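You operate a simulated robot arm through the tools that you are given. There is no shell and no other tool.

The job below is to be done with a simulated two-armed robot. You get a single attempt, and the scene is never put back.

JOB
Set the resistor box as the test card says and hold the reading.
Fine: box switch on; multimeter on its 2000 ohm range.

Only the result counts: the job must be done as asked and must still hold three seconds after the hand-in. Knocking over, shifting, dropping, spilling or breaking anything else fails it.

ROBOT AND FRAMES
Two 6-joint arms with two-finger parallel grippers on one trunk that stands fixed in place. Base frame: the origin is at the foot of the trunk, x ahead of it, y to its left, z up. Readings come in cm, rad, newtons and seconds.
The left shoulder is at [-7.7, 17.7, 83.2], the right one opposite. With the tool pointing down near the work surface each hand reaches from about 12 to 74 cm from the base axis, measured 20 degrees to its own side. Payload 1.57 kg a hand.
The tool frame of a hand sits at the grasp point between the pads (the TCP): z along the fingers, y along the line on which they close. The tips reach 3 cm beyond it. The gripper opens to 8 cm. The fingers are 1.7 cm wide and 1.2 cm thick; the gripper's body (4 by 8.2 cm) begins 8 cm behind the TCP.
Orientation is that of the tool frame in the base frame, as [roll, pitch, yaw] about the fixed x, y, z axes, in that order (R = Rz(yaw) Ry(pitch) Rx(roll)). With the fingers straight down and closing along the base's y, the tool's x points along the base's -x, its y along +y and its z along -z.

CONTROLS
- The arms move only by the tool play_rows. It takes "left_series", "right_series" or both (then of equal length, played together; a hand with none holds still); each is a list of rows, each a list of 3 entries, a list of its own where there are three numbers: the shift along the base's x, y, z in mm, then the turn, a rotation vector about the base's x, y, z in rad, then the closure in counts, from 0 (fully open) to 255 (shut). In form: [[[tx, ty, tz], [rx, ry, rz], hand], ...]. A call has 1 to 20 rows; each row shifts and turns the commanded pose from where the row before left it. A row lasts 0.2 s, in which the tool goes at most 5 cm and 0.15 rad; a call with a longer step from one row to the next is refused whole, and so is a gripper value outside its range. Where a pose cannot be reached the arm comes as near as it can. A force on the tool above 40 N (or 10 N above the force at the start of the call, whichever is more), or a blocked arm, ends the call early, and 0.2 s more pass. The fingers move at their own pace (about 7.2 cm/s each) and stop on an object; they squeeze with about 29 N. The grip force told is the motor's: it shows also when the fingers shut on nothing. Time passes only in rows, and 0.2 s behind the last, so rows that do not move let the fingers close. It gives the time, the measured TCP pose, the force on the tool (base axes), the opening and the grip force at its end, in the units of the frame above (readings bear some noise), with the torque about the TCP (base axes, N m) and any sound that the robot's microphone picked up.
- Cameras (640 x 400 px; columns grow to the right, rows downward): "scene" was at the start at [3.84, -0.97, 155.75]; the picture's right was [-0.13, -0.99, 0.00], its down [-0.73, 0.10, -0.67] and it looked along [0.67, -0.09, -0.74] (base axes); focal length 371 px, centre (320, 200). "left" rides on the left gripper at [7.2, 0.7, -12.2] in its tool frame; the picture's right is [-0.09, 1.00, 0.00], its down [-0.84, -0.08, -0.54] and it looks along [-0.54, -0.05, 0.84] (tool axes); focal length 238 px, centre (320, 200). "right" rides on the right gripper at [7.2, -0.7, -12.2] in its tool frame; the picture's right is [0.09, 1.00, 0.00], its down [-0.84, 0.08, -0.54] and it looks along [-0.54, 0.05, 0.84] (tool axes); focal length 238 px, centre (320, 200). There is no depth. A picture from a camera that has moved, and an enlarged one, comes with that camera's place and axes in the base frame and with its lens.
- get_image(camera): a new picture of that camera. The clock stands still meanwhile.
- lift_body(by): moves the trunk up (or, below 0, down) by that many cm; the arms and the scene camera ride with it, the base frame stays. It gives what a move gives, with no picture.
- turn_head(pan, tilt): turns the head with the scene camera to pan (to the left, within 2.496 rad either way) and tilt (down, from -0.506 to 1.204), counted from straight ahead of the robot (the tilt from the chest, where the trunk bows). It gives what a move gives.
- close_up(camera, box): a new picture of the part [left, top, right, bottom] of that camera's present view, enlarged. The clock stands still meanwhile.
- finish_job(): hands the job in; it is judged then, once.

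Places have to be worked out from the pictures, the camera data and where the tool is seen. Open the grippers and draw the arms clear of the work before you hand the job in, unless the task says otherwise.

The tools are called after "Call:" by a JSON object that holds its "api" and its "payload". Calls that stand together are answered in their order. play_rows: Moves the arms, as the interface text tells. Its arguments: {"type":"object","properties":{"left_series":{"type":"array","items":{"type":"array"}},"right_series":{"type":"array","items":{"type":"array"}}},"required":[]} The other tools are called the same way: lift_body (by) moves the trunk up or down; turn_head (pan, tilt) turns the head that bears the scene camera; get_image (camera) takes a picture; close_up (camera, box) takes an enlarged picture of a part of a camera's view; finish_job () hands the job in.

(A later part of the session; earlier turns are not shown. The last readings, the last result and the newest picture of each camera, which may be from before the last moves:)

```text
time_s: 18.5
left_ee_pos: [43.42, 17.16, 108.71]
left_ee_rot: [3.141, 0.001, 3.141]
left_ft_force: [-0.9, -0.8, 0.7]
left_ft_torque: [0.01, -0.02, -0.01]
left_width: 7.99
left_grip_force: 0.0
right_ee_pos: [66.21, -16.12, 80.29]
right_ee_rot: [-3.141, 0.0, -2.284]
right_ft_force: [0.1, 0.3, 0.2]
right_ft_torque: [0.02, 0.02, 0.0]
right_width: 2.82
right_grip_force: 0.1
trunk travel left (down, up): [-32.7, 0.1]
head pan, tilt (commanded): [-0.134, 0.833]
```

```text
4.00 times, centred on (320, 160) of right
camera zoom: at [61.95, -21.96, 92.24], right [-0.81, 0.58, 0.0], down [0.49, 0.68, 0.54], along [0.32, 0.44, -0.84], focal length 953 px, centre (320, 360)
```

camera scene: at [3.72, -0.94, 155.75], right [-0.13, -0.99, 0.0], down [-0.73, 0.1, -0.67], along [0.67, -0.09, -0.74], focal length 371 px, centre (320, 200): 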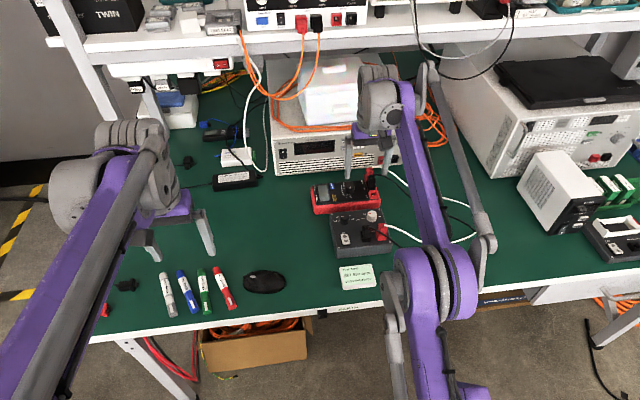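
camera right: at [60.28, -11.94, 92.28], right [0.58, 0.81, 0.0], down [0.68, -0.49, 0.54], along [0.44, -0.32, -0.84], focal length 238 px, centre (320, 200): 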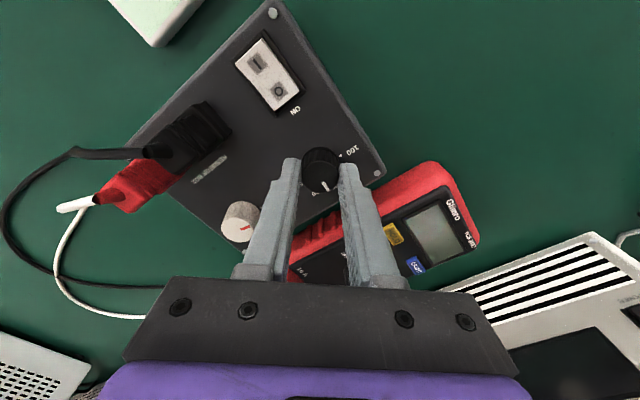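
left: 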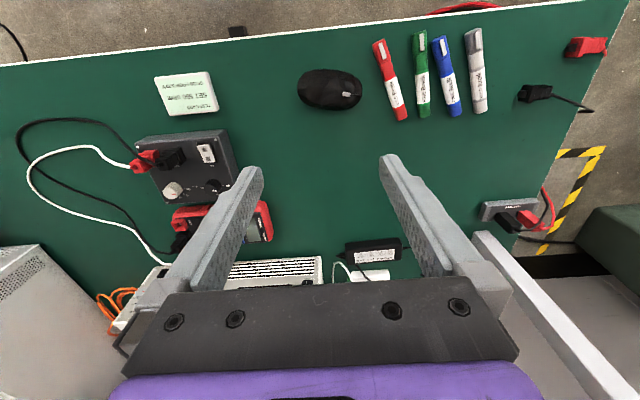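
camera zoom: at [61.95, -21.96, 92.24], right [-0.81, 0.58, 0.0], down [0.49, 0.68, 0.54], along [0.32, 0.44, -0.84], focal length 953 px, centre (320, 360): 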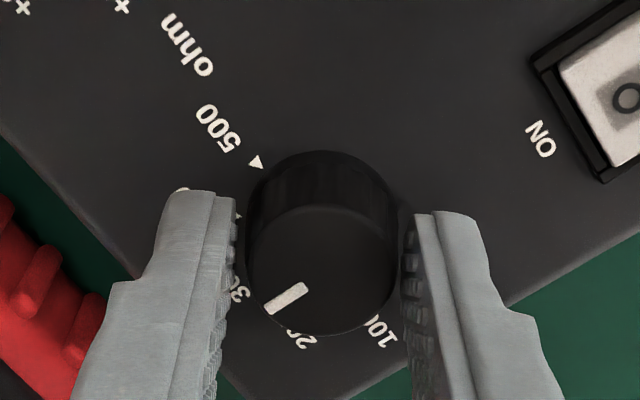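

The knob is centred between the pads. I'll grip it and turn the second clockwise stroke of 90° to bring it to 500.

Call:
{"api": "play_rows", "payload": {"right_series": [[[0, 0, 0], [0, 0, 0], 200], [[0, 0, 0], [0, 0, 0], 200], [[0, 0, 0], [0, 0, -0.131], 200], [[0, 0, 0], [0, 0, -0.131], 200], [[0, 0, 0], [0, 0, -0.131], 200], [[0, 0, 0], [0, 0, -0.131], 200], [[0, 0, 0], [0, 0, -0.131], 200], [[0, 0, 0], [0, 0, -0.131], 200], [[0, 0, 0], [0, 0, -0.131], 200], [[0, 0, 0], [0, 0, -0.131], 200], [[0, 0, 0], [0, 0, -0.131], 200], [[0, 0, 0], [0, 0, -0.131], 200], [[0, 0, 0], [0, 0, -0.131], 200], [[0, 0, 0], [0, 0, -0.131], 200], [[0, 0, 0], [0, 0, 0], 200]]}}

Call:
{"api": "close_up", "payload": {"camera": "right", "box": [240, 110, 400, 210]}}

```text
time_s: 21.7
left_ee_pos: [43.51, 17.31, 108.59]
left_ee_rot: [-3.141, 0.0, -3.141]
left_ft_force: [-0.3, -0.1, -0.8]
left_ft_torque: [-0.02, 0.02, 0.0]
left_width: 8.03
left_grip_force: 0.0
right_ee_pos: [66.15, -16.25, 80.18]
right_ee_rot: [-3.141, 0.0, 2.426]
right_ft_force: [-3.7, 1.7, 1.0]
right_ft_torque: [-0.12, -0.1, 0.31]
right_width: 2.42
right_grip_force: 28.4
trunk travel left (down, up): [-32.7, 0.1]
head pan, tilt (commanded): [-0.134, 0.833]
```

```text
4.00 times, centred on (320, 160) of right
camera zoom: at [60.19, -11.85, 92.25], right [0.58, 0.81, 0.0], down [0.68, -0.49, 0.54], along [0.44, -0.32, -0.84], focal length 953 px, centre (320, 360)
```

zoom: 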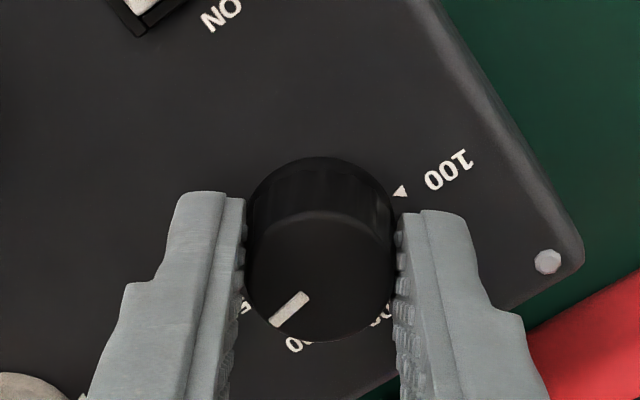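

The side forces stayed small this time (about 4 N). I'll release and check the pointer.

Call:
{"api": "play_rows", "payload": {"right_series": [[[0, 0, 0], [0, 0, 0], 80], [[0, 0, 0], [0, 0, 0], 80], [[0, 0, 0], [0, 0, 0], 80]]}}

Call:
{"api": "close_up", "payload": {"camera": "right", "box": [240, 110, 400, 210]}}

Call:
{"api": "close_up", "payload": {"camera": "scene", "box": [320, 200, 380, 240]}}

```text
time_s: 22.5
left_ee_pos: [43.45, 17.37, 108.68]
left_ee_rot: [3.141, -0.001, 3.141]
left_ft_force: [-0.9, 0.0, -0.3]
left_ft_torque: [-0.01, 0.0, 0.03]
left_width: 8.02
left_grip_force: 0.1
right_ee_pos: [66.26, -16.11, 80.2]
right_ee_rot: [3.141, -0.001, 2.429]
right_ft_force: [-0.8, 0.6, -0.9]
right_ft_torque: [0.0, -0.03, 0.02]
right_width: 5.49
right_grip_force: 0.0
trunk travel left (down, up): [-32.7, 0.1]
head pan, tilt (commanded): [-0.134, 0.833]
```

```text
4.00 times, centred on (320, 160) of right
camera zoom: at [60.24, -11.9, 92.27], right [0.58, 0.81, 0.0], down [0.68, -0.49, 0.54], along [0.44, -0.32, -0.84], focal length 953 px, centre (320, 360)
```

zoom: 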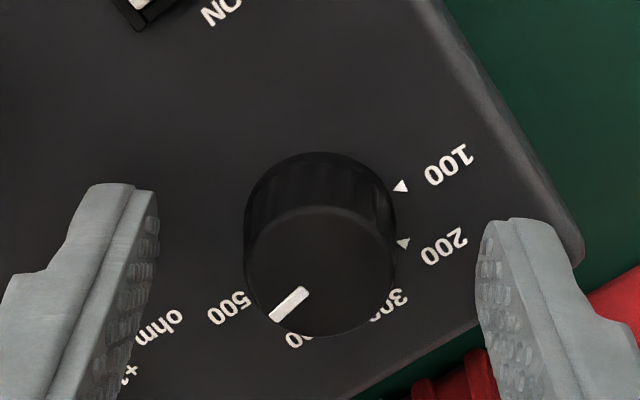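

```text
10.00 times, centred on (350, 220) of scene
camera zoom: at [3.6, -0.97, 161.21], right [-0.13, -0.99, 0.0], down [-0.73, 0.1, -0.67], along [0.67, -0.09, -0.74], focal length 3709 px, centre (20, 0)
```

zoom: 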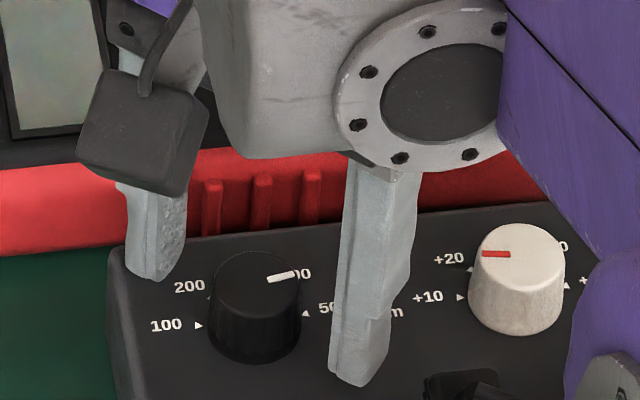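

The pointer now sits at 500; the marks actually span about ±80° in 40° steps, so +50 lies near 130°. Next is the fine knob: I'll raise the hand, move 76.7 mm to the right of the coarse knob axis, and test the wrist's turning range in the air.

Call:
{"api": "play_rows", "payload": {"right_series": [[[0, 0, 30], [0, 0, 0], 80], [[0, 0, 30], [0, 0, 0], 80], [[-0.7, -38, 0], [0, 0, -0.14], 80], [[0, -38.7, 0], [0, 0, -0.14], 80], [[0, 0, 0], [0, 0, -0.14], 80], [[0, 0, 0], [0, 0, 0], 80]]}}

Call:
{"api": "close_up", "payload": {"camera": "right", "box": [240, 90, 400, 210]}}

```text
time_s: 23.9
left_ee_pos: [43.47, 17.22, 108.69]
left_ee_rot: [3.139, -0.001, -3.141]
left_ft_force: [-0.5, -1.0, 0.0]
left_ft_torque: [-0.01, 0.02, -0.01]
left_width: 7.97
left_grip_force: 0.1
right_ee_pos: [66.34, -24.29, 86.08]
right_ee_rot: [3.141, -0.001, 2.006]
right_ft_force: [0.1, -0.6, -0.9]
right_ft_torque: [-0.02, 0.0, -0.01]
right_width: 5.5
right_grip_force: 0.1
trunk travel left (down, up): [-32.7, 0.1]
head pan, tilt (commanded): [-0.134, 0.833]
```

```text
3.33 times, centred on (320, 150) of right
camera zoom: at [62.63, -17.96, 98.3], right [0.86, 0.5, 0.0], down [0.42, -0.73, 0.54], along [0.27, -0.47, -0.84], focal length 794 px, centre (320, 367)
```

zoom: 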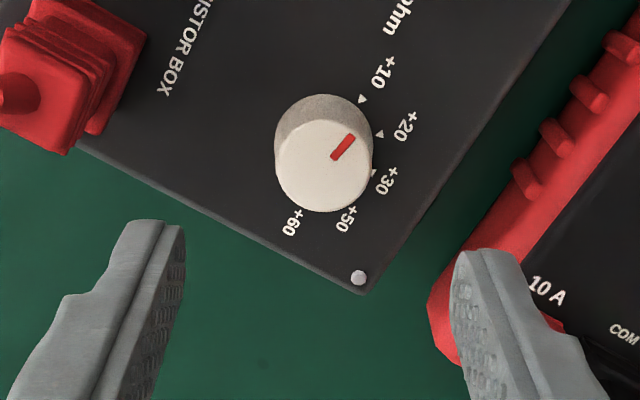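

The wrist reaches yaw -65° without trouble. The picture shows the fine knob about (-3.5, +6.2) mm from the tool axis, so I'll shift by that, turn the hand to +55°, go down a little and check.

Call:
{"api": "play_rows", "payload": {"right_series": [[[-3.5, 6.2, 0], [0, 0, 0.14], 80], [[0, 0, 0], [0, 0, 0.14], 80], [[0, 0, 0], [0, 0, 0.14], 80], [[0, 0, 0], [0, 0, 0.14], 80], [[0, 0, 0], [0, 0, 0.14], 80], [[0, 0, 0], [0, 0, 0.14], 80], [[0, 0, 0], [0, 0, 0.14], 80], [[0, 0, 0], [0, 0, 0.14], 80], [[0, 0, 0], [0, 0, 0.14], 80], [[0, 0, 0], [0, 0, 0.14], 80], [[0, 0, 0], [0, 0, 0.14], 80], [[0, 0, 0], [0, 0, 0.14], 80], [[0, 0, 0], [0, 0, 0.14], 80], [[0, 0, 0], [0, 0, 0.14], 80], [[0, 0, 0], [0, 0, 0.14], 80], [[0, 0, -20], [0, 0, 0], 80], [[0, 0, -10], [0, 0, 0], 80], [[0, 0, 0], [0, 0, 0], 80]]}}

Call:
{"api": "close_up", "payload": {"camera": "right", "box": [240, 110, 400, 210]}}

Call:
{"api": "get_image", "payload": {"camera": "scene"}}

```text
time_s: 27.7
left_ee_pos: [43.4, 17.17, 108.72]
left_ee_rot: [-3.141, 0.0, 3.141]
left_ft_force: [0.6, -0.1, -0.1]
left_ft_torque: [-0.02, -0.01, 0.01]
left_width: 7.99
left_grip_force: 0.2
right_ee_pos: [65.7, -23.22, 82.95]
right_ee_rot: [3.141, 0.001, -2.176]
right_ft_force: [0.2, 1.0, -0.4]
right_ft_torque: [0.01, 0.04, 0.0]
right_width: 5.51
right_grip_force: 0.0
trunk travel left (down, up): [-32.7, 0.1]
head pan, tilt (commanded): [-0.134, 0.833]
```

```text
4.00 times, centred on (320, 160) of right
camera zoom: at [61.99, -29.43, 95.14], right [-0.87, 0.49, 0.0], down [0.41, 0.73, 0.54], along [0.27, 0.47, -0.84], focal length 953 px, centre (320, 360)
```

zoom: 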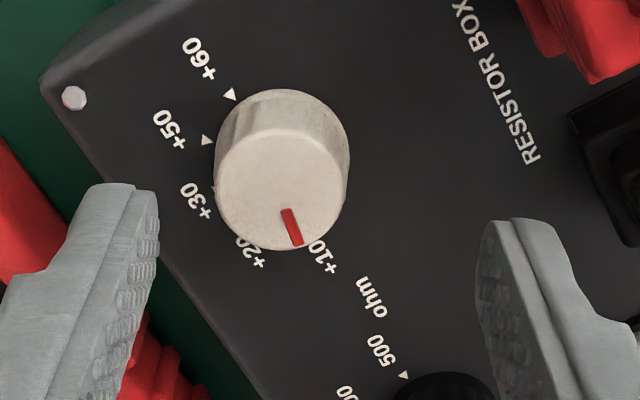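

```text
taken
camera scene: at [3.59, -0.96, 161.21], right [-0.13, -0.99, 0.0], down [-0.73, 0.1, -0.67], along [0.67, -0.09, -0.74], focal length 371 px, centre (320, 200)
```

scene: 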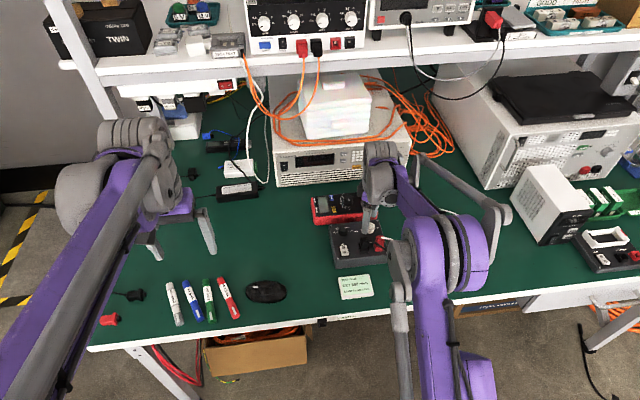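

The picture now puts the fine knob at (66.2, -23.9), exactly one knob spacing from the coarse one. The earlier offset came from a pose error at the extreme wrist angle, so I'll shift by (+5.0, -6.9) mm and keep to moderate yaw, two 60° strokes, starting at about +35°.

Call:
{"api": "play_rows", "payload": {"right_series": [[[2.5, -3.5, 0], [0, 0, -0.122], 80], [[2.5, -3.4, 0], [0, 0, -0.122], 80], [[0, 0, 0], [0, 0, -0.122], 80], [[0, 0, 0], [0, 0, 0], 80], [[0, 0, 0], [0, 0, 0], 80]]}}

Call:
{"api": "close_up", "payload": {"camera": "right", "box": [240, 110, 400, 210]}}

```text
time_s: 28.9
left_ee_pos: [43.48, 17.36, 108.61]
left_ee_rot: [-3.141, -0.001, 3.142]
left_ft_force: [-0.6, 1.2, -0.1]
left_ft_torque: [-0.01, 0.01, 0.01]
left_width: 8.02
left_grip_force: 0.0
right_ee_pos: [66.17, -23.99, 83.18]
right_ee_rot: [-3.141, -0.001, -2.543]
right_ft_force: [-1.0, 0.1, -0.2]
right_ft_torque: [0.02, -0.02, 0.03]
right_width: 5.48
right_grip_force: 0.1
trunk travel left (down, up): [-32.7, 0.1]
head pan, tilt (commanded): [-0.134, 0.833]
```

```text
4.00 times, centred on (320, 160) of right
camera zoom: at [60.47, -28.46, 95.18], right [-0.64, 0.77, 0.0], down [0.65, 0.54, 0.54], along [0.42, 0.35, -0.84], focal length 953 px, centre (320, 360)
```

zoom: 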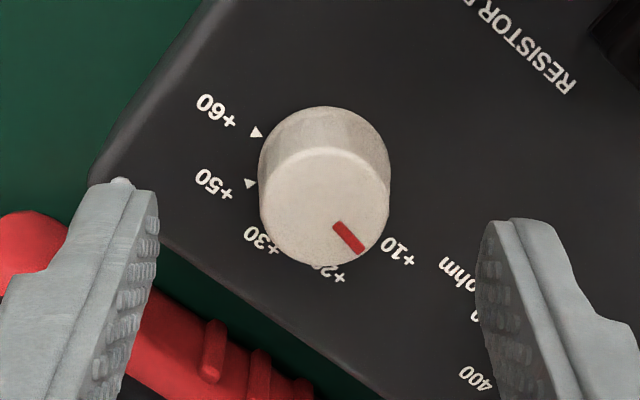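

The fine knob is centred on the tool axis now. I'll go down, close near, grip, and make a 60° clockwise stroke.

Call:
{"api": "play_rows", "payload": {"right_series": [[[0, 0, -14], [0, 0, 0], 80], [[0, 0, -14], [0, 0, 0], 80], [[0, 0, 0], [0, 0, 0], 80], [[0, 0, 0], [0, 0, 0], 140], [[0, 0, 0], [0, 0, 0], 165], [[0, 0, 0], [0, 0, 0], 165]]}}

Call:
{"api": "close_up", "payload": {"camera": "right", "box": [240, 110, 400, 210]}}

```text
time_s: 30.3
left_ee_pos: [43.59, 17.22, 108.69]
left_ee_rot: [-3.142, 0.001, -3.141]
left_ft_force: [0.0, 0.6, -0.3]
left_ft_torque: [0.0, -0.01, -0.03]
left_width: 7.97
left_grip_force: 0.0
right_ee_pos: [66.19, -23.9, 80.24]
right_ee_rot: [3.14, 0.0, -2.542]
right_ft_force: [-0.4, 0.9, -0.8]
right_ft_torque: [0.0, -0.02, -0.02]
right_width: 2.81
right_grip_force: 0.1
trunk travel left (down, up): [-32.7, 0.1]
head pan, tilt (commanded): [-0.134, 0.833]
```

```text
4.00 times, centred on (320, 160) of right
camera zoom: at [60.55, -28.4, 92.45], right [-0.64, 0.77, 0.0], down [0.65, 0.54, 0.54], along [0.42, 0.35, -0.84], focal length 953 px, centre (320, 360)
```

zoom: 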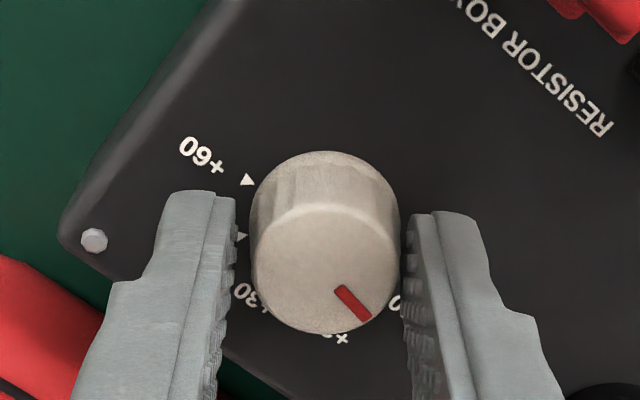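

Well aligned. I'll make a 0.4 mm trim, grip and turn 60° clockwise.

Call:
{"api": "play_rows", "payload": {"right_series": [[[-0.3, 0.3, 0], [0, 0, 0], 165], [[0, 0, 0], [0, 0, 0], 200], [[0, 0, 0], [0, 0, 0], 200], [[0, 0, 0], [0, 0, -0.131], 200], [[0, 0, 0], [0, 0, -0.131], 200], [[0, 0, 0], [0, 0, -0.131], 200], [[0, 0, 0], [0, 0, -0.131], 200], [[0, 0, 0], [0, 0, -0.131], 200], [[0, 0, 0], [0, 0, -0.131], 200], [[0, 0, 0], [0, 0, -0.131], 200], [[0, 0, 0], [0, 0, -0.131], 200], [[0, 0, 0], [0, 0, 0], 200]]}}

Call:
{"api": "close_up", "payload": {"camera": "right", "box": [240, 110, 400, 210]}}

```text
time_s: 32.9
left_ee_pos: [43.51, 17.27, 108.56]
left_ee_rot: [3.141, 0.0, -3.141]
left_ft_force: [-0.6, -0.1, 0.4]
left_ft_torque: [0.01, -0.02, 0.02]
left_width: 7.99
left_grip_force: 0.1
right_ee_pos: [66.19, -23.82, 80.33]
right_ee_rot: [3.141, -0.002, 2.693]
right_ft_force: [2.0, 2.0, 0.1]
right_ft_torque: [0.04, -0.08, 0.0]
right_width: 2.46
right_grip_force: 29.4
trunk travel left (down, up): [-32.7, 0.1]
head pan, tilt (commanded): [-0.134, 0.833]
```

```text
4.00 times, centred on (320, 160) of right
camera zoom: at [59.36, -21.24, 92.45], right [0.35, 0.94, 0.0], down [0.79, -0.29, 0.54], along [0.51, -0.19, -0.84], focal length 953 px, centre (320, 360)
```

zoom: 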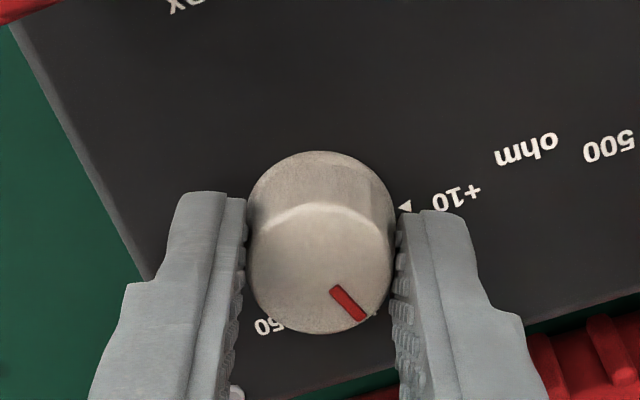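

The knob followed with small forces. I'll release, check the pointer, and turn the open hand back by 60°.

Call:
{"api": "play_rows", "payload": {"right_series": [[[0, 0, 0], [0, 0, 0], 80], [[0, 0, 0], [0, 0, 0], 80], [[0, 0, 0], [0, 0, 0], 80], [[0, 0, 0], [0, 0, 0.131], 80], [[0, 0, 0], [0, 0, 0.131], 80], [[0, 0, 0], [0, 0, 0.131], 80], [[0, 0, 0], [0, 0, 0.131], 80], [[0, 0, 0], [0, 0, 0.131], 80], [[0, 0, 0], [0, 0, 0.131], 80], [[0, 0, 0], [0, 0, 0.131], 80], [[0, 0, 0], [0, 0, 0.131], 80], [[0, 0, 0], [0, 0, 0], 80], [[0, 0, 0], [0, 0, 0], 140], [[0, 0, 0], [0, 0, 0], 165], [[0, 0, 0], [0, 0, 0], 165]]}}

Call:
{"api": "close_up", "payload": {"camera": "right", "box": [240, 110, 400, 210]}}

```text
time_s: 36.1
left_ee_pos: [43.45, 17.2, 108.67]
left_ee_rot: [3.141, 0.0, -3.141]
left_ft_force: [0.0, 0.5, -0.6]
left_ft_torque: [-0.01, 0.04, 0.01]
left_width: 8.0
left_grip_force: 0.1
right_ee_pos: [66.3, -23.95, 80.37]
right_ee_rot: [-3.141, -0.001, -2.541]
right_ft_force: [0.0, 0.9, 1.1]
right_ft_torque: [0.0, 0.0, 0.01]
right_width: 2.8
right_grip_force: 0.1
trunk travel left (down, up): [-32.7, 0.1]
head pan, tilt (commanded): [-0.134, 0.833]
```

```text
4.00 times, centred on (320, 160) of right
camera zoom: at [60.57, -28.39, 92.45], right [-0.64, 0.77, 0.0], down [0.65, 0.54, 0.54], along [0.42, 0.35, -0.84], focal length 953 px, centre (320, 360)
```

zoom: 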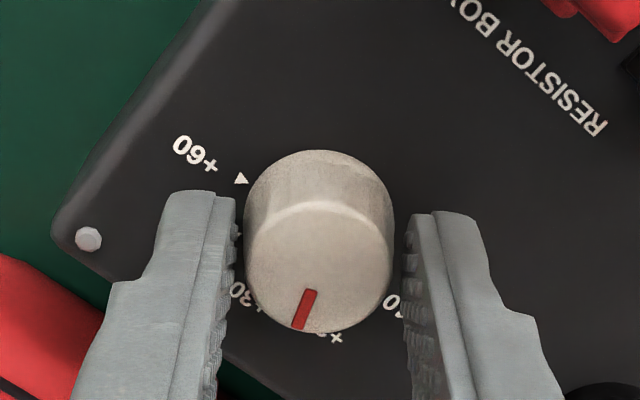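

The fine pointer is now at 69° and +50 lies at 130°. I'll grip again and turn 61° clockwise, then release.

Call:
{"api": "play_rows", "payload": {"right_series": [[[0, 0, 0], [0, 0, 0], 200], [[0, 0, 0], [0, 0, 0], 200], [[0, 0, 0], [0, 0, -0.1325], 200], [[0, 0, 0], [0, 0, -0.1325], 200], [[0, 0, 0], [0, 0, -0.1325], 200], [[0, 0, 0], [0, 0, -0.1325], 200], [[0, 0, 0], [0, 0, -0.1325], 200], [[0, 0, 0], [0, 0, -0.1325], 200], [[0, 0, 0], [0, 0, -0.1325], 200], [[0, 0, 0], [0, 0, -0.1325], 200], [[0, 0, 0], [0, 0, 0], 200], [[0, 0, 0], [0, 0, 0], 80], [[0, 0, 0], [0, 0, 0], 80], [[0, 0, 0], [0, 0, 0], 80]]}}

Call:
{"api": "close_up", "payload": {"camera": "right", "box": [240, 110, 400, 210]}}

```text
time_s: 39.1
left_ee_pos: [43.46, 17.21, 108.63]
left_ee_rot: [3.141, -0.001, 3.141]
left_ft_force: [-0.2, 0.1, 1.0]
left_ft_torque: [0.03, 0.03, 0.01]
left_width: 7.99
left_grip_force: 0.1
right_ee_pos: [66.15, -23.99, 80.32]
right_ee_rot: [3.141, 0.001, 2.68]
right_ft_force: [-0.4, 0.2, 0.6]
right_ft_torque: [-0.01, 0.01, 0.01]
right_width: 5.48
right_grip_force: 0.0
trunk travel left (down, up): [-32.7, 0.1]
head pan, tilt (commanded): [-0.134, 0.833]
```

```text
4.00 times, centred on (320, 160) of right
camera zoom: at [59.31, -21.21, 92.48], right [0.36, 0.93, 0.0], down [0.78, -0.3, 0.54], along [0.51, -0.2, -0.84], focal length 953 px, centre (320, 360)
```

zoom: 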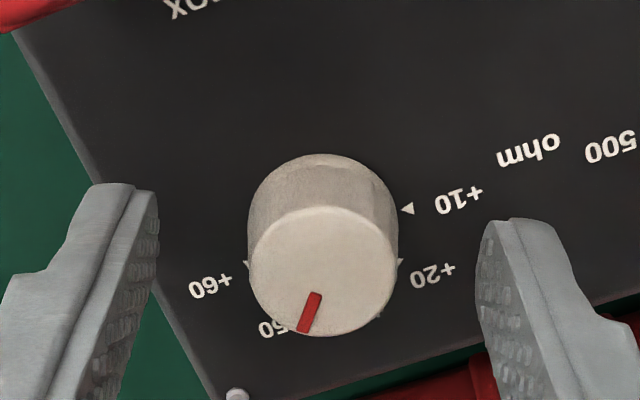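

The fine pointer is at 131°, on +50. Next is the meter dial: I'll raise the hand, square the yaw, tilt the fingers forward by 0.35 rad to gain reach, and hover over the dial.

Call:
{"api": "play_rows", "payload": {"right_series": [[[0, 0, 30], [0, 0, 0], 80], [[0, 0, 30], [0, 0, 0], 80], [[0, 10.5, 0], [0, 0, 0.1155], 80], [[0, 10.5, 0], [0, 0, 0.1155], 80], [[0, 10.5, 0], [0, 0, 0.1155], 80], [[0, 10.5, 0], [0, 0, 0.1155], 80], [[15, 0, 0], [0, -0.117, 0], 80], [[15, 0, 0], [0, -0.117, 0], 80], [[15, 0, 0], [0, -0.116, 0], 80], [[30, 0, 0], [0, 0, 0], 80], [[28, 0, 0], [0, 0, 0], 80], [[0, 0, 0], [0, 0, 0], 80], [[0, 0, 0], [0, 0, 0], 80]]}}

Call:
{"api": "get_image", "payload": {"camera": "right"}}

Call:
{"api": "close_up", "payload": {"camera": "right", "box": [240, 110, 400, 210]}}

Call:
{"api": "close_up", "payload": {"camera": "scene", "box": [290, 150, 410, 260]}}

```text
time_s: 41.9
left_ee_pos: [43.51, 17.32, 108.51]
left_ee_rot: [3.141, -0.002, 3.141]
left_ft_force: [-0.2, 0.1, -0.2]
left_ft_torque: [0.0, 0.0, 0.01]
left_width: 7.99
left_grip_force: 0.0
right_ee_pos: [76.38, -19.62, 86.28]
right_ee_rot: [3.141, 0.35, -3.14]
right_ft_force: [0.0, -0.4, 0.2]
right_ft_torque: [0.02, -0.01, -0.05]
right_width: 5.5
right_grip_force: 0.0
trunk travel left (down, up): [-32.7, 0.1]
head pan, tilt (commanded): [-0.134, 0.833]
```

```text
taken
camera right: at [65.33, -20.14, 95.13], right [-0.09, 1.0, -0.03], down [0.6, 0.08, 0.8], along [0.8, 0.05, -0.6], focal length 238 px, centre (320, 200)
```

right: 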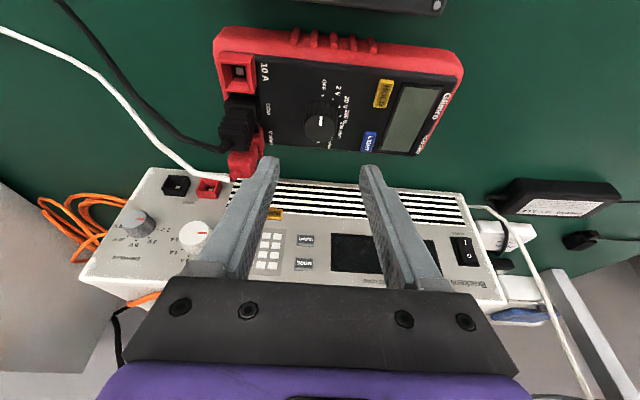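

```text
4.00 times, centred on (320, 160) of right
camera zoom: at [65.33, -20.14, 95.13], right [-0.09, 1.0, -0.03], down [0.6, 0.08, 0.8], along [0.8, 0.05, -0.6], focal length 953 px, centre (320, 360)
```

zoom: 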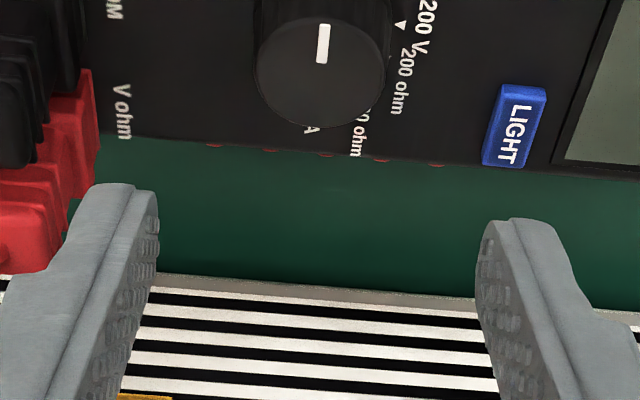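

```text
3.64 times, centred on (350, 205) of scene
camera zoom: at [3.64, -0.97, 161.21], right [-0.13, -0.99, 0.0], down [-0.73, 0.1, -0.67], along [0.67, -0.09, -0.74], focal length 1349 px, centre (211, 182)
```

zoom: 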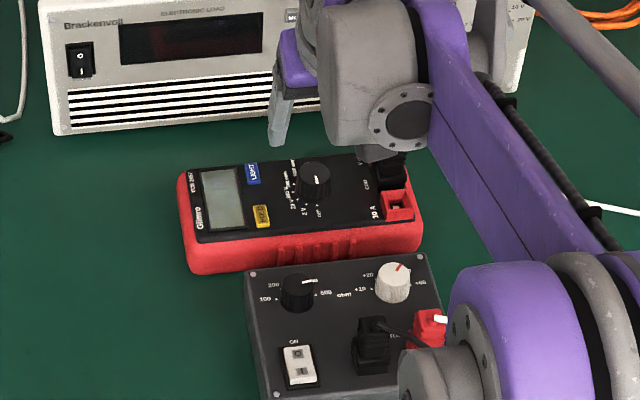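

The tilted hand reaches comfortably to (76.4, -19.6, 86.3). From the picture the dial axis is about (77.44, -19.6). I'll turn +0.65 rad about the vertical, shift to suit, go down to z ≈ 82.2 with a 4.5 cm opening, and check.

Call:
{"api": "play_rows", "payload": {"right_series": [[[1, -1.4, 0], [0, 0, 0.13], 112], [[1, -1.4, 0], [0, 0, 0.13], 112], [[1, -1.4, 0], [0, 0, 0.13], 112], [[1, -1.4, 0], [0, 0, 0.13], 112], [[0.6, -1.4, 0], [0, 0, 0.13], 112], [[0, 0, -20], [0, 0, 0], 112], [[0, 0, -20], [0, 0, 0], 112], [[0, 0, 0], [0, 0, 0], 112], [[0, 0, 0], [0, 0, 0], 112]]}}

Call:
{"api": "get_image", "payload": {"camera": "right"}}

Call:
{"api": "close_up", "payload": {"camera": "right", "box": [240, 110, 400, 210]}}

Call:
{"api": "close_up", "payload": {"camera": "scene", "box": [290, 150, 410, 260]}}

```text
time_s: 43.9
left_ee_pos: [43.52, 17.21, 108.68]
left_ee_rot: [3.14, 0.0, -3.141]
left_ft_force: [-0.5, 1.5, -0.5]
left_ft_torque: [-0.03, 0.02, -0.02]
left_width: 8.01
left_grip_force: 0.2
right_ee_pos: [77.05, -20.33, 82.26]
right_ee_rot: [-3.141, 0.348, -2.488]
right_ft_force: [-0.4, 0.3, 0.4]
right_ft_torque: [0.01, 0.01, -0.01]
right_width: 4.48
right_grip_force: 0.1
trunk travel left (down, up): [-32.7, 0.1]
head pan, tilt (commanded): [-0.134, 0.833]
```

```text
taken
camera right: at [68.63, -27.29, 91.08], right [-0.67, 0.74, -0.03], down [0.43, 0.43, 0.8], along [0.6, 0.52, -0.6], focal length 238 px, centre (320, 200)
```

right: 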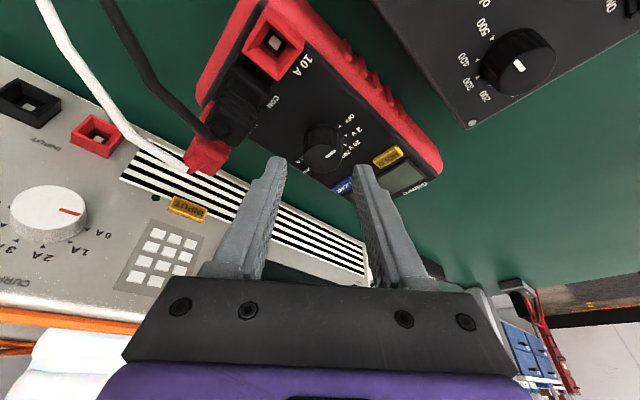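

```text
4.00 times, centred on (320, 160) of right
camera zoom: at [68.63, -27.29, 91.08], right [-0.67, 0.74, -0.03], down [0.43, 0.43, 0.8], along [0.6, 0.52, -0.6], focal length 953 px, centre (320, 360)
```

zoom: 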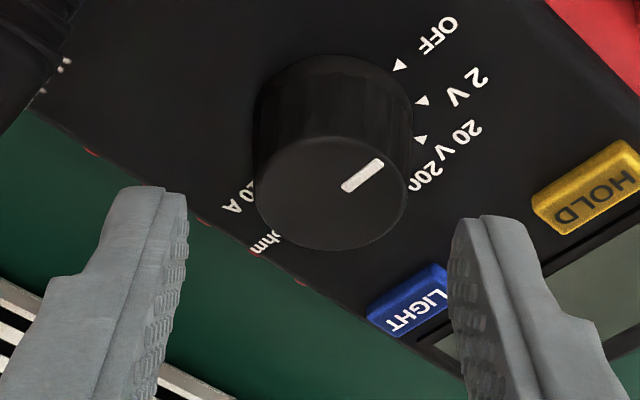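

```text
3.64 times, centred on (350, 205) of scene
camera zoom: at [3.61, -0.97, 161.21], right [-0.13, -0.99, 0.0], down [-0.73, 0.1, -0.67], along [0.67, -0.09, -0.74], focal length 1349 px, centre (211, 182)
```

zoom: 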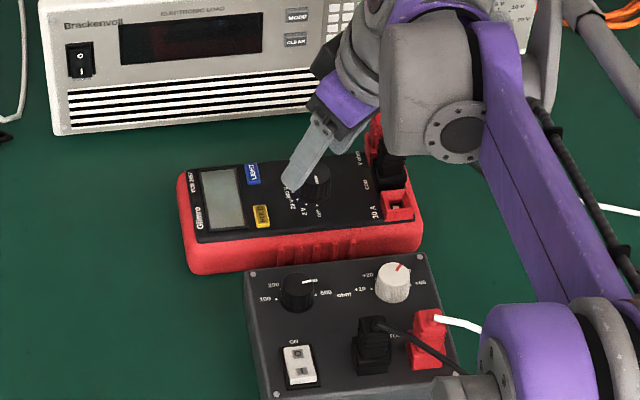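

The dial is well placed, needing only a trim of (-1.7, -0.1) mm. I'll go down 22 mm around it and check before gripping.

Call:
{"api": "play_rows", "payload": {"right_series": [[[-1.7, -0.1, -8], [0, 0, 0], 112], [[0, 0, -8], [0, 0, 0], 112], [[0, 0, -6], [0, 0, 0], 112], [[0, 0, 0], [0, 0, 0], 130], [[0, 0, 0], [0, 0, 0], 140], [[0, 0, 0], [0, 0, 0], 140]]}}

Call:
{"api": "close_up", "payload": {"camera": "right", "box": [240, 110, 400, 210]}}

Call:
{"api": "close_up", "payload": {"camera": "scene", "box": [320, 170, 380, 210]}}

```text
time_s: 45.3
left_ee_pos: [43.43, 17.29, 108.71]
left_ee_rot: [3.141, 0.0, 3.141]
left_ft_force: [0.2, 0.1, -0.1]
left_ft_torque: [-0.02, 0.03, -0.01]
left_width: 8.01
left_grip_force: 0.0
right_ee_pos: [76.74, -20.52, 80.13]
right_ee_rot: [3.14, 0.35, -2.489]
right_ft_force: [0.1, 0.6, 0.3]
right_ft_torque: [0.02, 0.0, 0.01]
right_width: 3.6
right_grip_force: 0.0
trunk travel left (down, up): [-32.7, 0.1]
head pan, tilt (commanded): [-0.134, 0.833]
```

```text
4.00 times, centred on (320, 160) of right
camera zoom: at [68.4, -27.52, 89.03], right [-0.67, 0.74, -0.03], down [0.43, 0.43, 0.8], along [0.6, 0.52, -0.6], focal length 953 px, centre (320, 360)
```

zoom: 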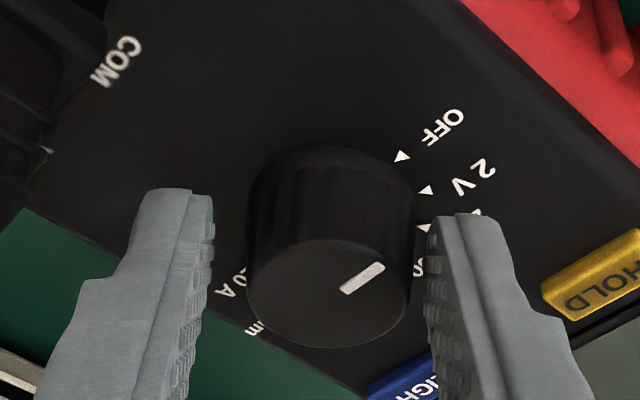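

```text
10.00 times, centred on (350, 190) of scene
camera zoom: at [3.59, -0.96, 161.21], right [-0.13, -0.99, 0.0], down [-0.73, 0.1, -0.67], along [0.67, -0.09, -0.74], focal length 3709 px, centre (20, 300)
```

zoom: 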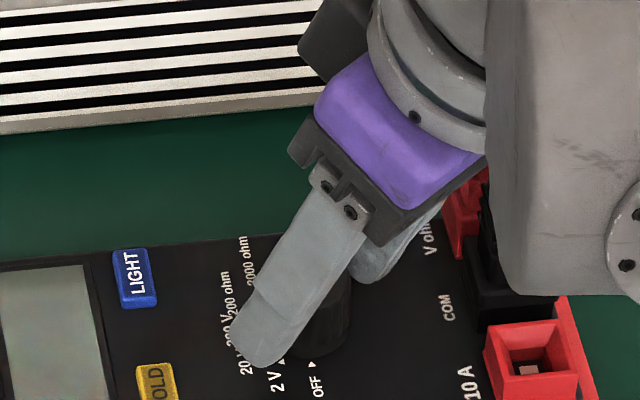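

The dial stands about 1.2 mm toward the right-hand pad, and combining the views puts its axis near (77.3, -19.65). I'll trim by (-1.2, +0.7) mm and close nearer to check the gaps.

Call:
{"api": "play_rows", "payload": {"right_series": [[[-1.2, 0.7, 0], [0, 0, 0], 140], [[0, 0, 0], [0, 0, 0], 145], [[0, 0, 0], [0, 0, 0], 150], [[0, 0, 0], [0, 0, 0], 150]]}}

Call:
{"api": "close_up", "payload": {"camera": "right", "box": [240, 110, 400, 210]}}

```text
time_s: 46.3
left_ee_pos: [43.52, 17.22, 108.62]
left_ee_rot: [3.141, 0.0, -3.141]
left_ft_force: [0.0, 0.0, 0.4]
left_ft_torque: [0.04, 0.0, 0.01]
left_width: 8.01
left_grip_force: 0.0
right_ee_pos: [76.77, -20.38, 80.06]
right_ee_rot: [3.141, 0.35, -2.488]
right_ft_force: [-0.5, -0.4, 0.8]
right_ft_torque: [0.05, 0.02, -0.04]
right_width: 3.32
right_grip_force: 0.0
trunk travel left (down, up): [-32.7, 0.1]
head pan, tilt (commanded): [-0.134, 0.833]
```

```text
4.00 times, centred on (320, 160) of right
camera zoom: at [68.28, -27.42, 88.99], right [-0.67, 0.74, -0.03], down [0.43, 0.43, 0.8], along [0.6, 0.52, -0.6], focal length 953 px, centre (320, 360)
```

zoom: 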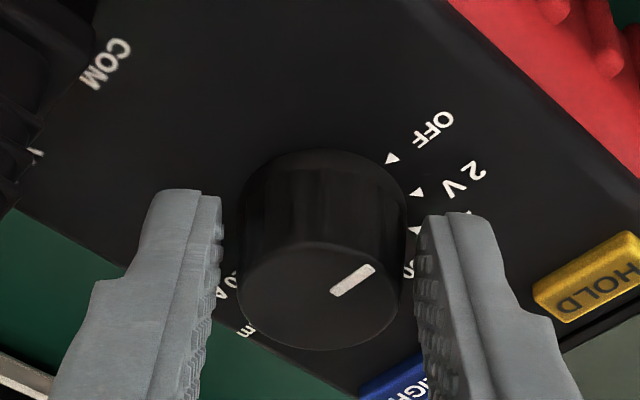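

Now the gaps on the two sides are even. I'll close onto the dial and check the forces before turning.

Call:
{"api": "play_rows", "payload": {"right_series": [[[0, 0, 0], [0, 0, 0], 160], [[0, 0, 0], [0, 0, 0], 190], [[0, 0, 0], [0, 0, 0], 190], [[-0.645, 0.975, 0], [0, 0, -0.13], 190], [[-0.514, 1.05, 0], [0, 0, -0.13], 190], [[0, 0, 0], [0, 0, 0], 190]]}}

Call:
{"api": "close_up", "payload": {"camera": "right", "box": [240, 110, 400, 210]}}

```text
time_s: 47.7
left_ee_pos: [43.48, 17.28, 108.72]
left_ee_rot: [-3.141, 0.0, 3.141]
left_ft_force: [0.2, 0.0, 0.2]
left_ft_torque: [0.01, -0.05, -0.02]
left_width: 8.0
left_grip_force: 0.2
right_ee_pos: [76.43, -20.06, 80.06]
right_ee_rot: [-3.141, 0.351, -2.75]
right_ft_force: [-1.8, 2.4, 0.6]
right_ft_torque: [0.1, 0.06, 0.03]
right_width: 2.71
right_grip_force: 28.5
trunk travel left (down, up): [-32.7, 0.1]
head pan, tilt (commanded): [-0.134, 0.833]
```

```text
4.00 times, centred on (320, 160) of right
camera zoom: at [66.63, -24.81, 89.0], right [-0.46, 0.89, -0.03], down [0.53, 0.3, 0.8], along [0.72, 0.35, -0.6], focal length 953 px, centre (320, 360)
```

zoom: 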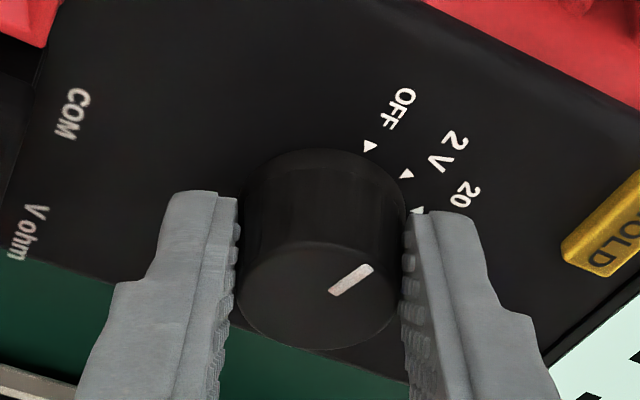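

Gripped at 2.71 cm with small forces, and the meter's display came on as the dial left OFF. I'll continue the rest of this stroke along the arc.

Call:
{"api": "play_rows", "payload": {"right_series": [[[-0.374, 1.108, 0], [0, 0, -0.13], 190], [[-0.226, 1.147, 0], [0, 0, -0.13], 190], [[-0.076, 1.167, 0], [0, 0, -0.13], 190], [[0.076, 1.167, 0], [0, 0, -0.13], 190], [[0.226, 1.147, 0], [0, 0, -0.13], 190], [[0.374, 1.108, 0], [0, 0, -0.13], 190], [[0.514, 1.05, 0], [0, 0, -0.13], 190], [[0.645, 0.975, 0], [0, 0, -0.13], 190], [[0, 0, 0], [0, 0, 0], 190]]}}

Call:
{"api": "close_up", "payload": {"camera": "right", "box": [240, 110, 400, 210]}}

Call:
{"api": "close_up", "payload": {"camera": "scene", "box": [300, 170, 400, 240]}}

```text
time_s: 49.7
left_ee_pos: [43.53, 17.22, 108.64]
left_ee_rot: [-3.141, 0.0, -3.142]
left_ft_force: [0.3, 0.1, -0.3]
left_ft_torque: [-0.02, -0.01, 0.0]
left_width: 7.97
left_grip_force: 0.1
right_ee_pos: [76.75, -19.29, 80.19]
right_ee_rot: [-3.141, 0.353, 2.492]
right_ft_force: [1.2, -1.5, 0.4]
right_ft_torque: [-0.08, -0.18, 0.02]
right_width: 2.76
right_grip_force: 29.8
trunk travel left (down, up): [-32.7, 0.1]
head pan, tilt (commanded): [-0.134, 0.833]
```

```text
4.00 times, centred on (320, 160) of right
camera zoom: at [67.51, -13.03, 89.02], right [0.53, 0.85, -0.03], down [0.52, -0.3, 0.8], along [0.66, -0.44, -0.6], focal length 953 px, centre (320, 360)
```

zoom: 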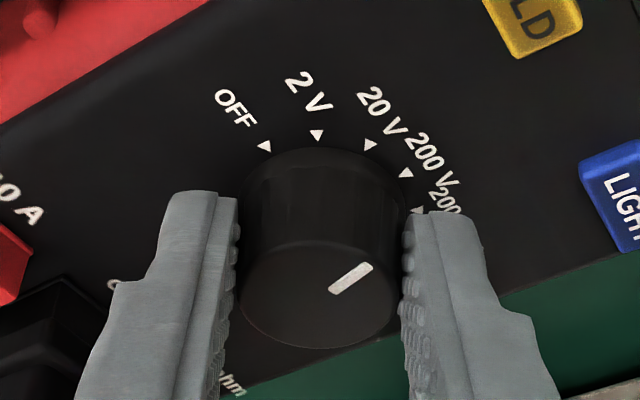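

```text
5.71 times, centred on (350, 205) of scene
camera zoom: at [3.63, -0.98, 161.21], right [-0.13, -0.99, 0.0], down [-0.73, 0.1, -0.67], along [0.67, -0.09, -0.74], focal length 2120 px, centre (149, 171)
```

zoom: 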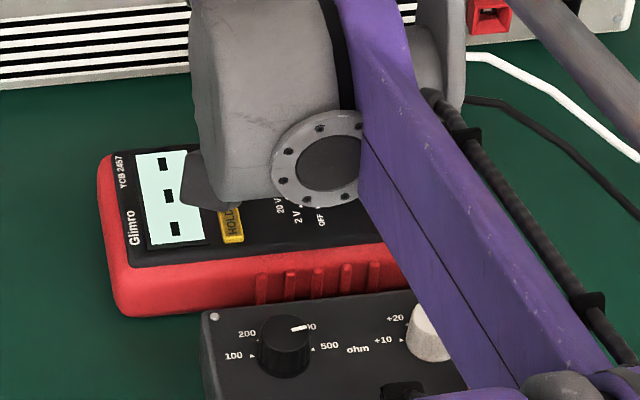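

The stroke went cleanly with forces under 2 N. I'll release, swing the open hand back along the same arc, and check the dial.

Call:
{"api": "play_rows", "payload": {"right_series": [[[0, 0, 0], [0, 0, 0], 130], [[0, 0, 0], [0, 0, 0], 130], [[-0.645, -0.975, 0], [0, 0, 0.13], 130], [[-0.514, -1.05, 0], [0, 0, 0.13], 130], [[-0.374, -1.108, 0], [0, 0, 0.13], 130], [[-0.226, -1.147, 0], [0, 0, 0.13], 130], [[-0.076, -1.167, 0], [0, 0, 0.13], 130], [[0.076, -1.167, 0], [0, 0, 0.13], 130], [[0.226, -1.147, 0], [0, 0, 0.13], 130], [[0.374, -1.108, 0], [0, 0, 0.13], 130], [[0.514, -1.05, 0], [0, 0, 0.13], 130], [[0.645, -0.975, 0], [0, 0, 0.13], 130], [[0, 0, 0], [0, 0, 0], 150], [[0, 0, 0], [0, 0, 0], 150]]}}

Call:
{"api": "close_up", "payload": {"camera": "right", "box": [240, 110, 400, 210]}}

Call:
{"api": "close_up", "payload": {"camera": "scene", "box": [300, 170, 400, 240]}}

```text
time_s: 52.7
left_ee_pos: [43.56, 17.29, 108.64]
left_ee_rot: [-3.141, 0.0, -3.141]
left_ft_force: [0.3, 0.5, -0.1]
left_ft_torque: [-0.01, 0.01, -0.01]
left_width: 8.02
left_grip_force: 0.0
right_ee_pos: [76.83, -20.39, 79.97]
right_ee_rot: [3.141, 0.348, -2.49]
right_ft_force: [1.0, -0.5, -0.5]
right_ft_torque: [0.03, -0.01, 0.0]
right_width: 3.31
right_grip_force: 0.1
trunk travel left (down, up): [-32.7, 0.1]
head pan, tilt (commanded): [-0.134, 0.833]
```

```text
4.00 times, centred on (320, 160) of right
camera zoom: at [68.4, -27.43, 88.97], right [-0.67, 0.74, -0.03], down [0.43, 0.43, 0.8], along [0.6, 0.52, -0.6], focal length 953 px, centre (320, 360)
```

zoom: 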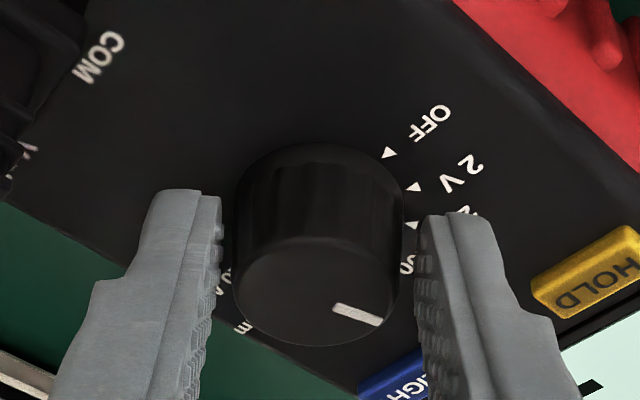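

```text
5.71 times, centred on (350, 205) of scene
camera zoom: at [3.6, -0.98, 161.21], right [-0.13, -0.99, 0.0], down [-0.73, 0.1, -0.67], along [0.67, -0.09, -0.74], focal length 2120 px, centre (149, 171)
```

zoom: 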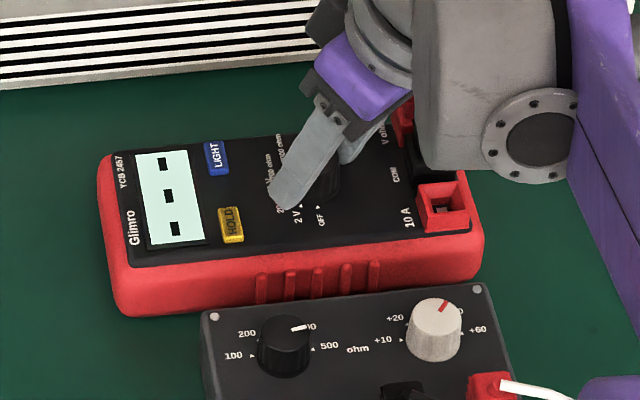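

The dial now points 74° past OFF and 2000 ohm is at 150°. I'll grip again and turn 76° more along the arc.

Call:
{"api": "play_rows", "payload": {"right_series": [[[0, 0, 0], [0, 0, 0], 165], [[0, 0, 0], [0, 0, 0], 190], [[0, 0, 0], [0, 0, 0], 190], [[-0.645, 0.975, 0], [0, 0, -0.1323], 190], [[-0.514, 1.05, 0], [0, 0, -0.1323], 190], [[-0.374, 1.108, 0], [0, 0, -0.1323], 190], [[-0.226, 1.147, 0], [0, 0, -0.1323], 190], [[-0.076, 1.167, 0], [0, 0, -0.1323], 190], [[0.076, 1.167, 0], [0, 0, -0.1323], 190], [[0.226, 1.147, 0], [0, 0, -0.1323], 190], [[0.374, 1.108, 0], [0, 0, -0.1323], 190], [[0.514, 1.05, 0], [0, 0, -0.1323], 190], [[0.645, 0.975, 0], [0, 0, -0.1323], 190], [[0, 0, 0], [0, 0, 0], 190], [[0, 0, 0], [0, 0, 0], 120], [[0, 0, 0], [0, 0, 0], 120]]}}

Call:
{"api": "close_up", "payload": {"camera": "right", "box": [240, 110, 400, 210]}}

Call:
{"api": "close_up", "payload": {"camera": "scene", "box": [300, 170, 400, 240]}}

```text
time_s: 56.1
left_ee_pos: [43.47, 17.26, 108.64]
left_ee_rot: [3.14, -0.001, -3.141]
left_ft_force: [-0.4, -0.1, 0.8]
left_ft_torque: [0.04, -0.03, 0.03]
left_width: 8.0
left_grip_force: 0.1
right_ee_pos: [76.8, -19.14, 80.05]
right_ee_rot: [-3.14, 0.352, 2.468]
right_ft_force: [0.2, 1.0, -0.3]
right_ft_torque: [0.01, 0.01, 0.0]
right_width: 4.23
right_grip_force: 0.0
trunk travel left (down, up): [-32.7, 0.1]
head pan, tilt (commanded): [-0.134, 0.833]
```

```text
4.00 times, centred on (320, 160) of right
camera zoom: at [67.69, -12.85, 89.02], right [0.55, 0.83, -0.03], down [0.52, -0.31, 0.8], along [0.65, -0.46, -0.6], focal length 953 px, centre (320, 360)
```

zoom: 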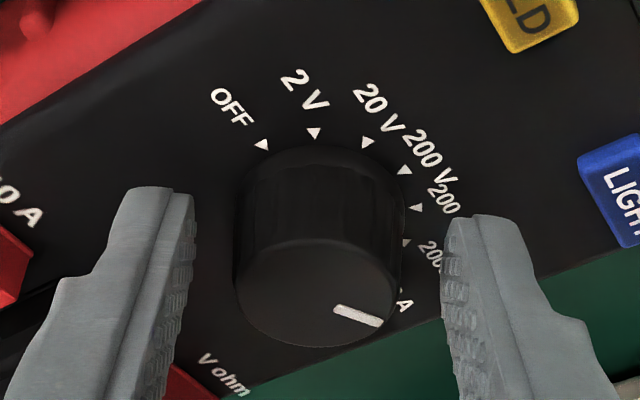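

```text
5.71 times, centred on (350, 205) of scene
camera zoom: at [3.6, -0.97, 161.21], right [-0.13, -0.99, 0.0], down [-0.73, 0.1, -0.67], along [0.67, -0.09, -0.74], focal length 2120 px, centre (149, 171)
```

zoom: 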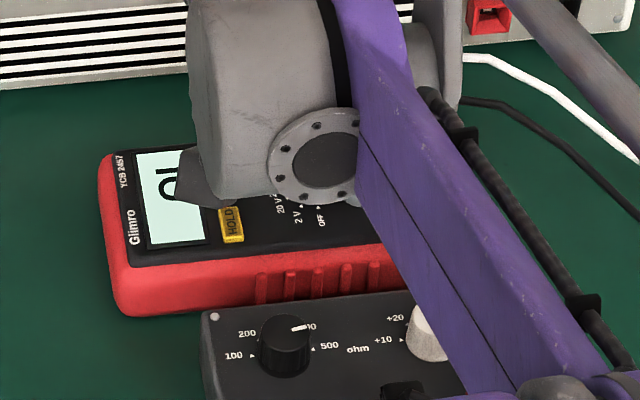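

The dial now points at 147°, on 2000 ohm, and the display seems to show an open-line reading, so the box switch is still off. I'll lift clear, square the yaw, and draw back toward the switch to read the display.

Call:
{"api": "play_rows", "payload": {"right_series": [[[0, 0, 30], [0, 0, 0], 110], [[0, 0, 40], [0, 0, 0], 80], [[-37, 14, 0], [0, 0, 0.1346], 80], [[-37, 14, 0], [0, 0, 0.1346], 80], [[-37, 14, 0], [0, 0, 0.1346], 80], [[-37, 14, 0], [0, 0, 0.1346], 80], [[-37, 15, 0], [0, 0, 0.1346], 80], [[0, 0, 0], [0, 0, 0], 80], [[0, 0, 0], [0, 0, 0], 80]]}}

Call:
{"api": "close_up", "payload": {"camera": "scene", "box": [290, 160, 410, 270]}}

Call:
{"api": "get_image", "payload": {"camera": "right"}}

```text
time_s: 58.1
left_ee_pos: [43.36, 17.35, 108.67]
left_ee_rot: [3.14, 0.0, -3.141]
left_ft_force: [0.0, -0.2, -0.2]
left_ft_torque: [0.01, 0.0, -0.02]
left_width: 7.99
left_grip_force: 0.1
right_ee_pos: [57.89, -11.83, 87.28]
right_ee_rot: [-3.141, 0.352, -3.139]
right_ft_force: [0.0, -0.5, 0.2]
right_ft_torque: [0.01, -0.02, 0.0]
right_width: 5.51
right_grip_force: 0.0
trunk travel left (down, up): [-32.7, 0.1]
head pan, tilt (commanded): [-0.134, 0.833]
```

```text
3.64 times, centred on (350, 215) of scene
camera zoom: at [3.56, -0.96, 161.21], right [-0.13, -0.99, 0.0], down [-0.73, 0.1, -0.67], along [0.67, -0.09, -0.74], focal length 1349 px, centre (211, 146)
```

zoom: 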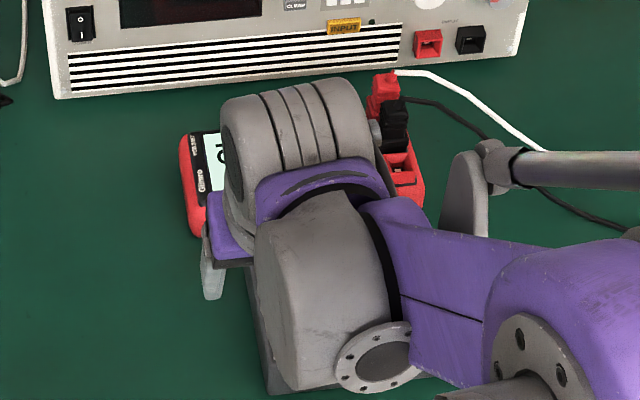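

```text
taken
camera right: at [46.91, -12.5, 96.2], right [-0.09, 1.0, -0.03], down [0.6, 0.08, 0.8], along [0.8, 0.05, -0.6], focal length 238 px, centre (320, 200)
```

right: 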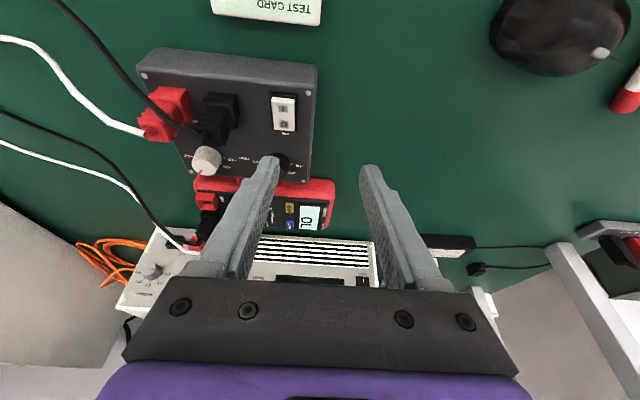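

The display reads "OL", so the switch is off with its I end (toward the robot) raised. I'll zoom on the switch and the display in the hand camera.

Call:
{"api": "close_up", "payload": {"camera": "right", "box": [255, 80, 335, 140]}}

Call:
{"api": "close_up", "payload": {"camera": "right", "box": [180, 140, 350, 250]}}

```text
6.67 times, centred on (295, 110) of right
camera zoom: at [46.91, -12.5, 96.2], right [-0.09, 1.0, -0.03], down [0.6, 0.08, 0.8], along [0.8, 0.05, -0.6], focal length 1589 px, centre (487, 800)
```

zoom: 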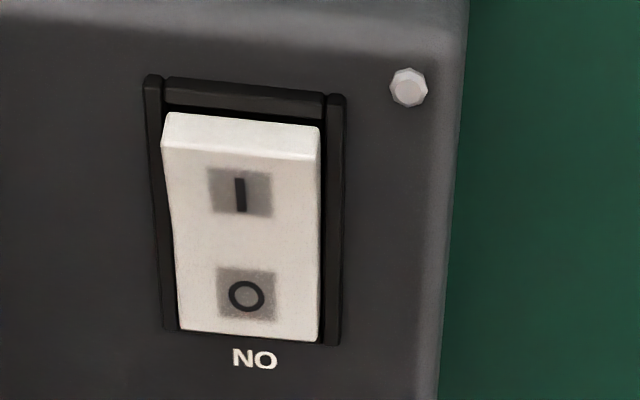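

```text
3.64 times, centred on (265, 195) of right
camera zoom: at [46.91, -12.5, 96.2], right [-0.09, 1.0, -0.03], down [0.6, 0.08, 0.8], along [0.8, 0.05, -0.6], focal length 867 px, centre (520, 218)
```

zoom: 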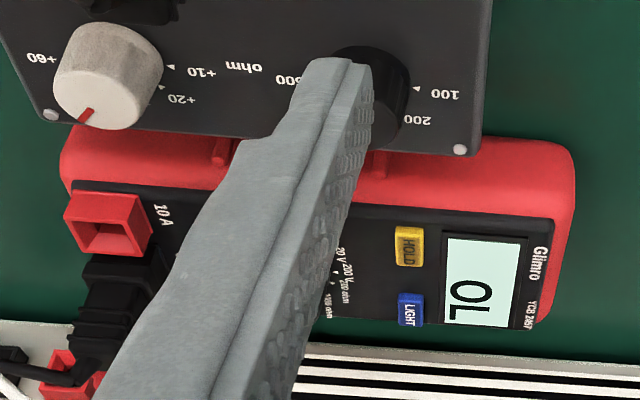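

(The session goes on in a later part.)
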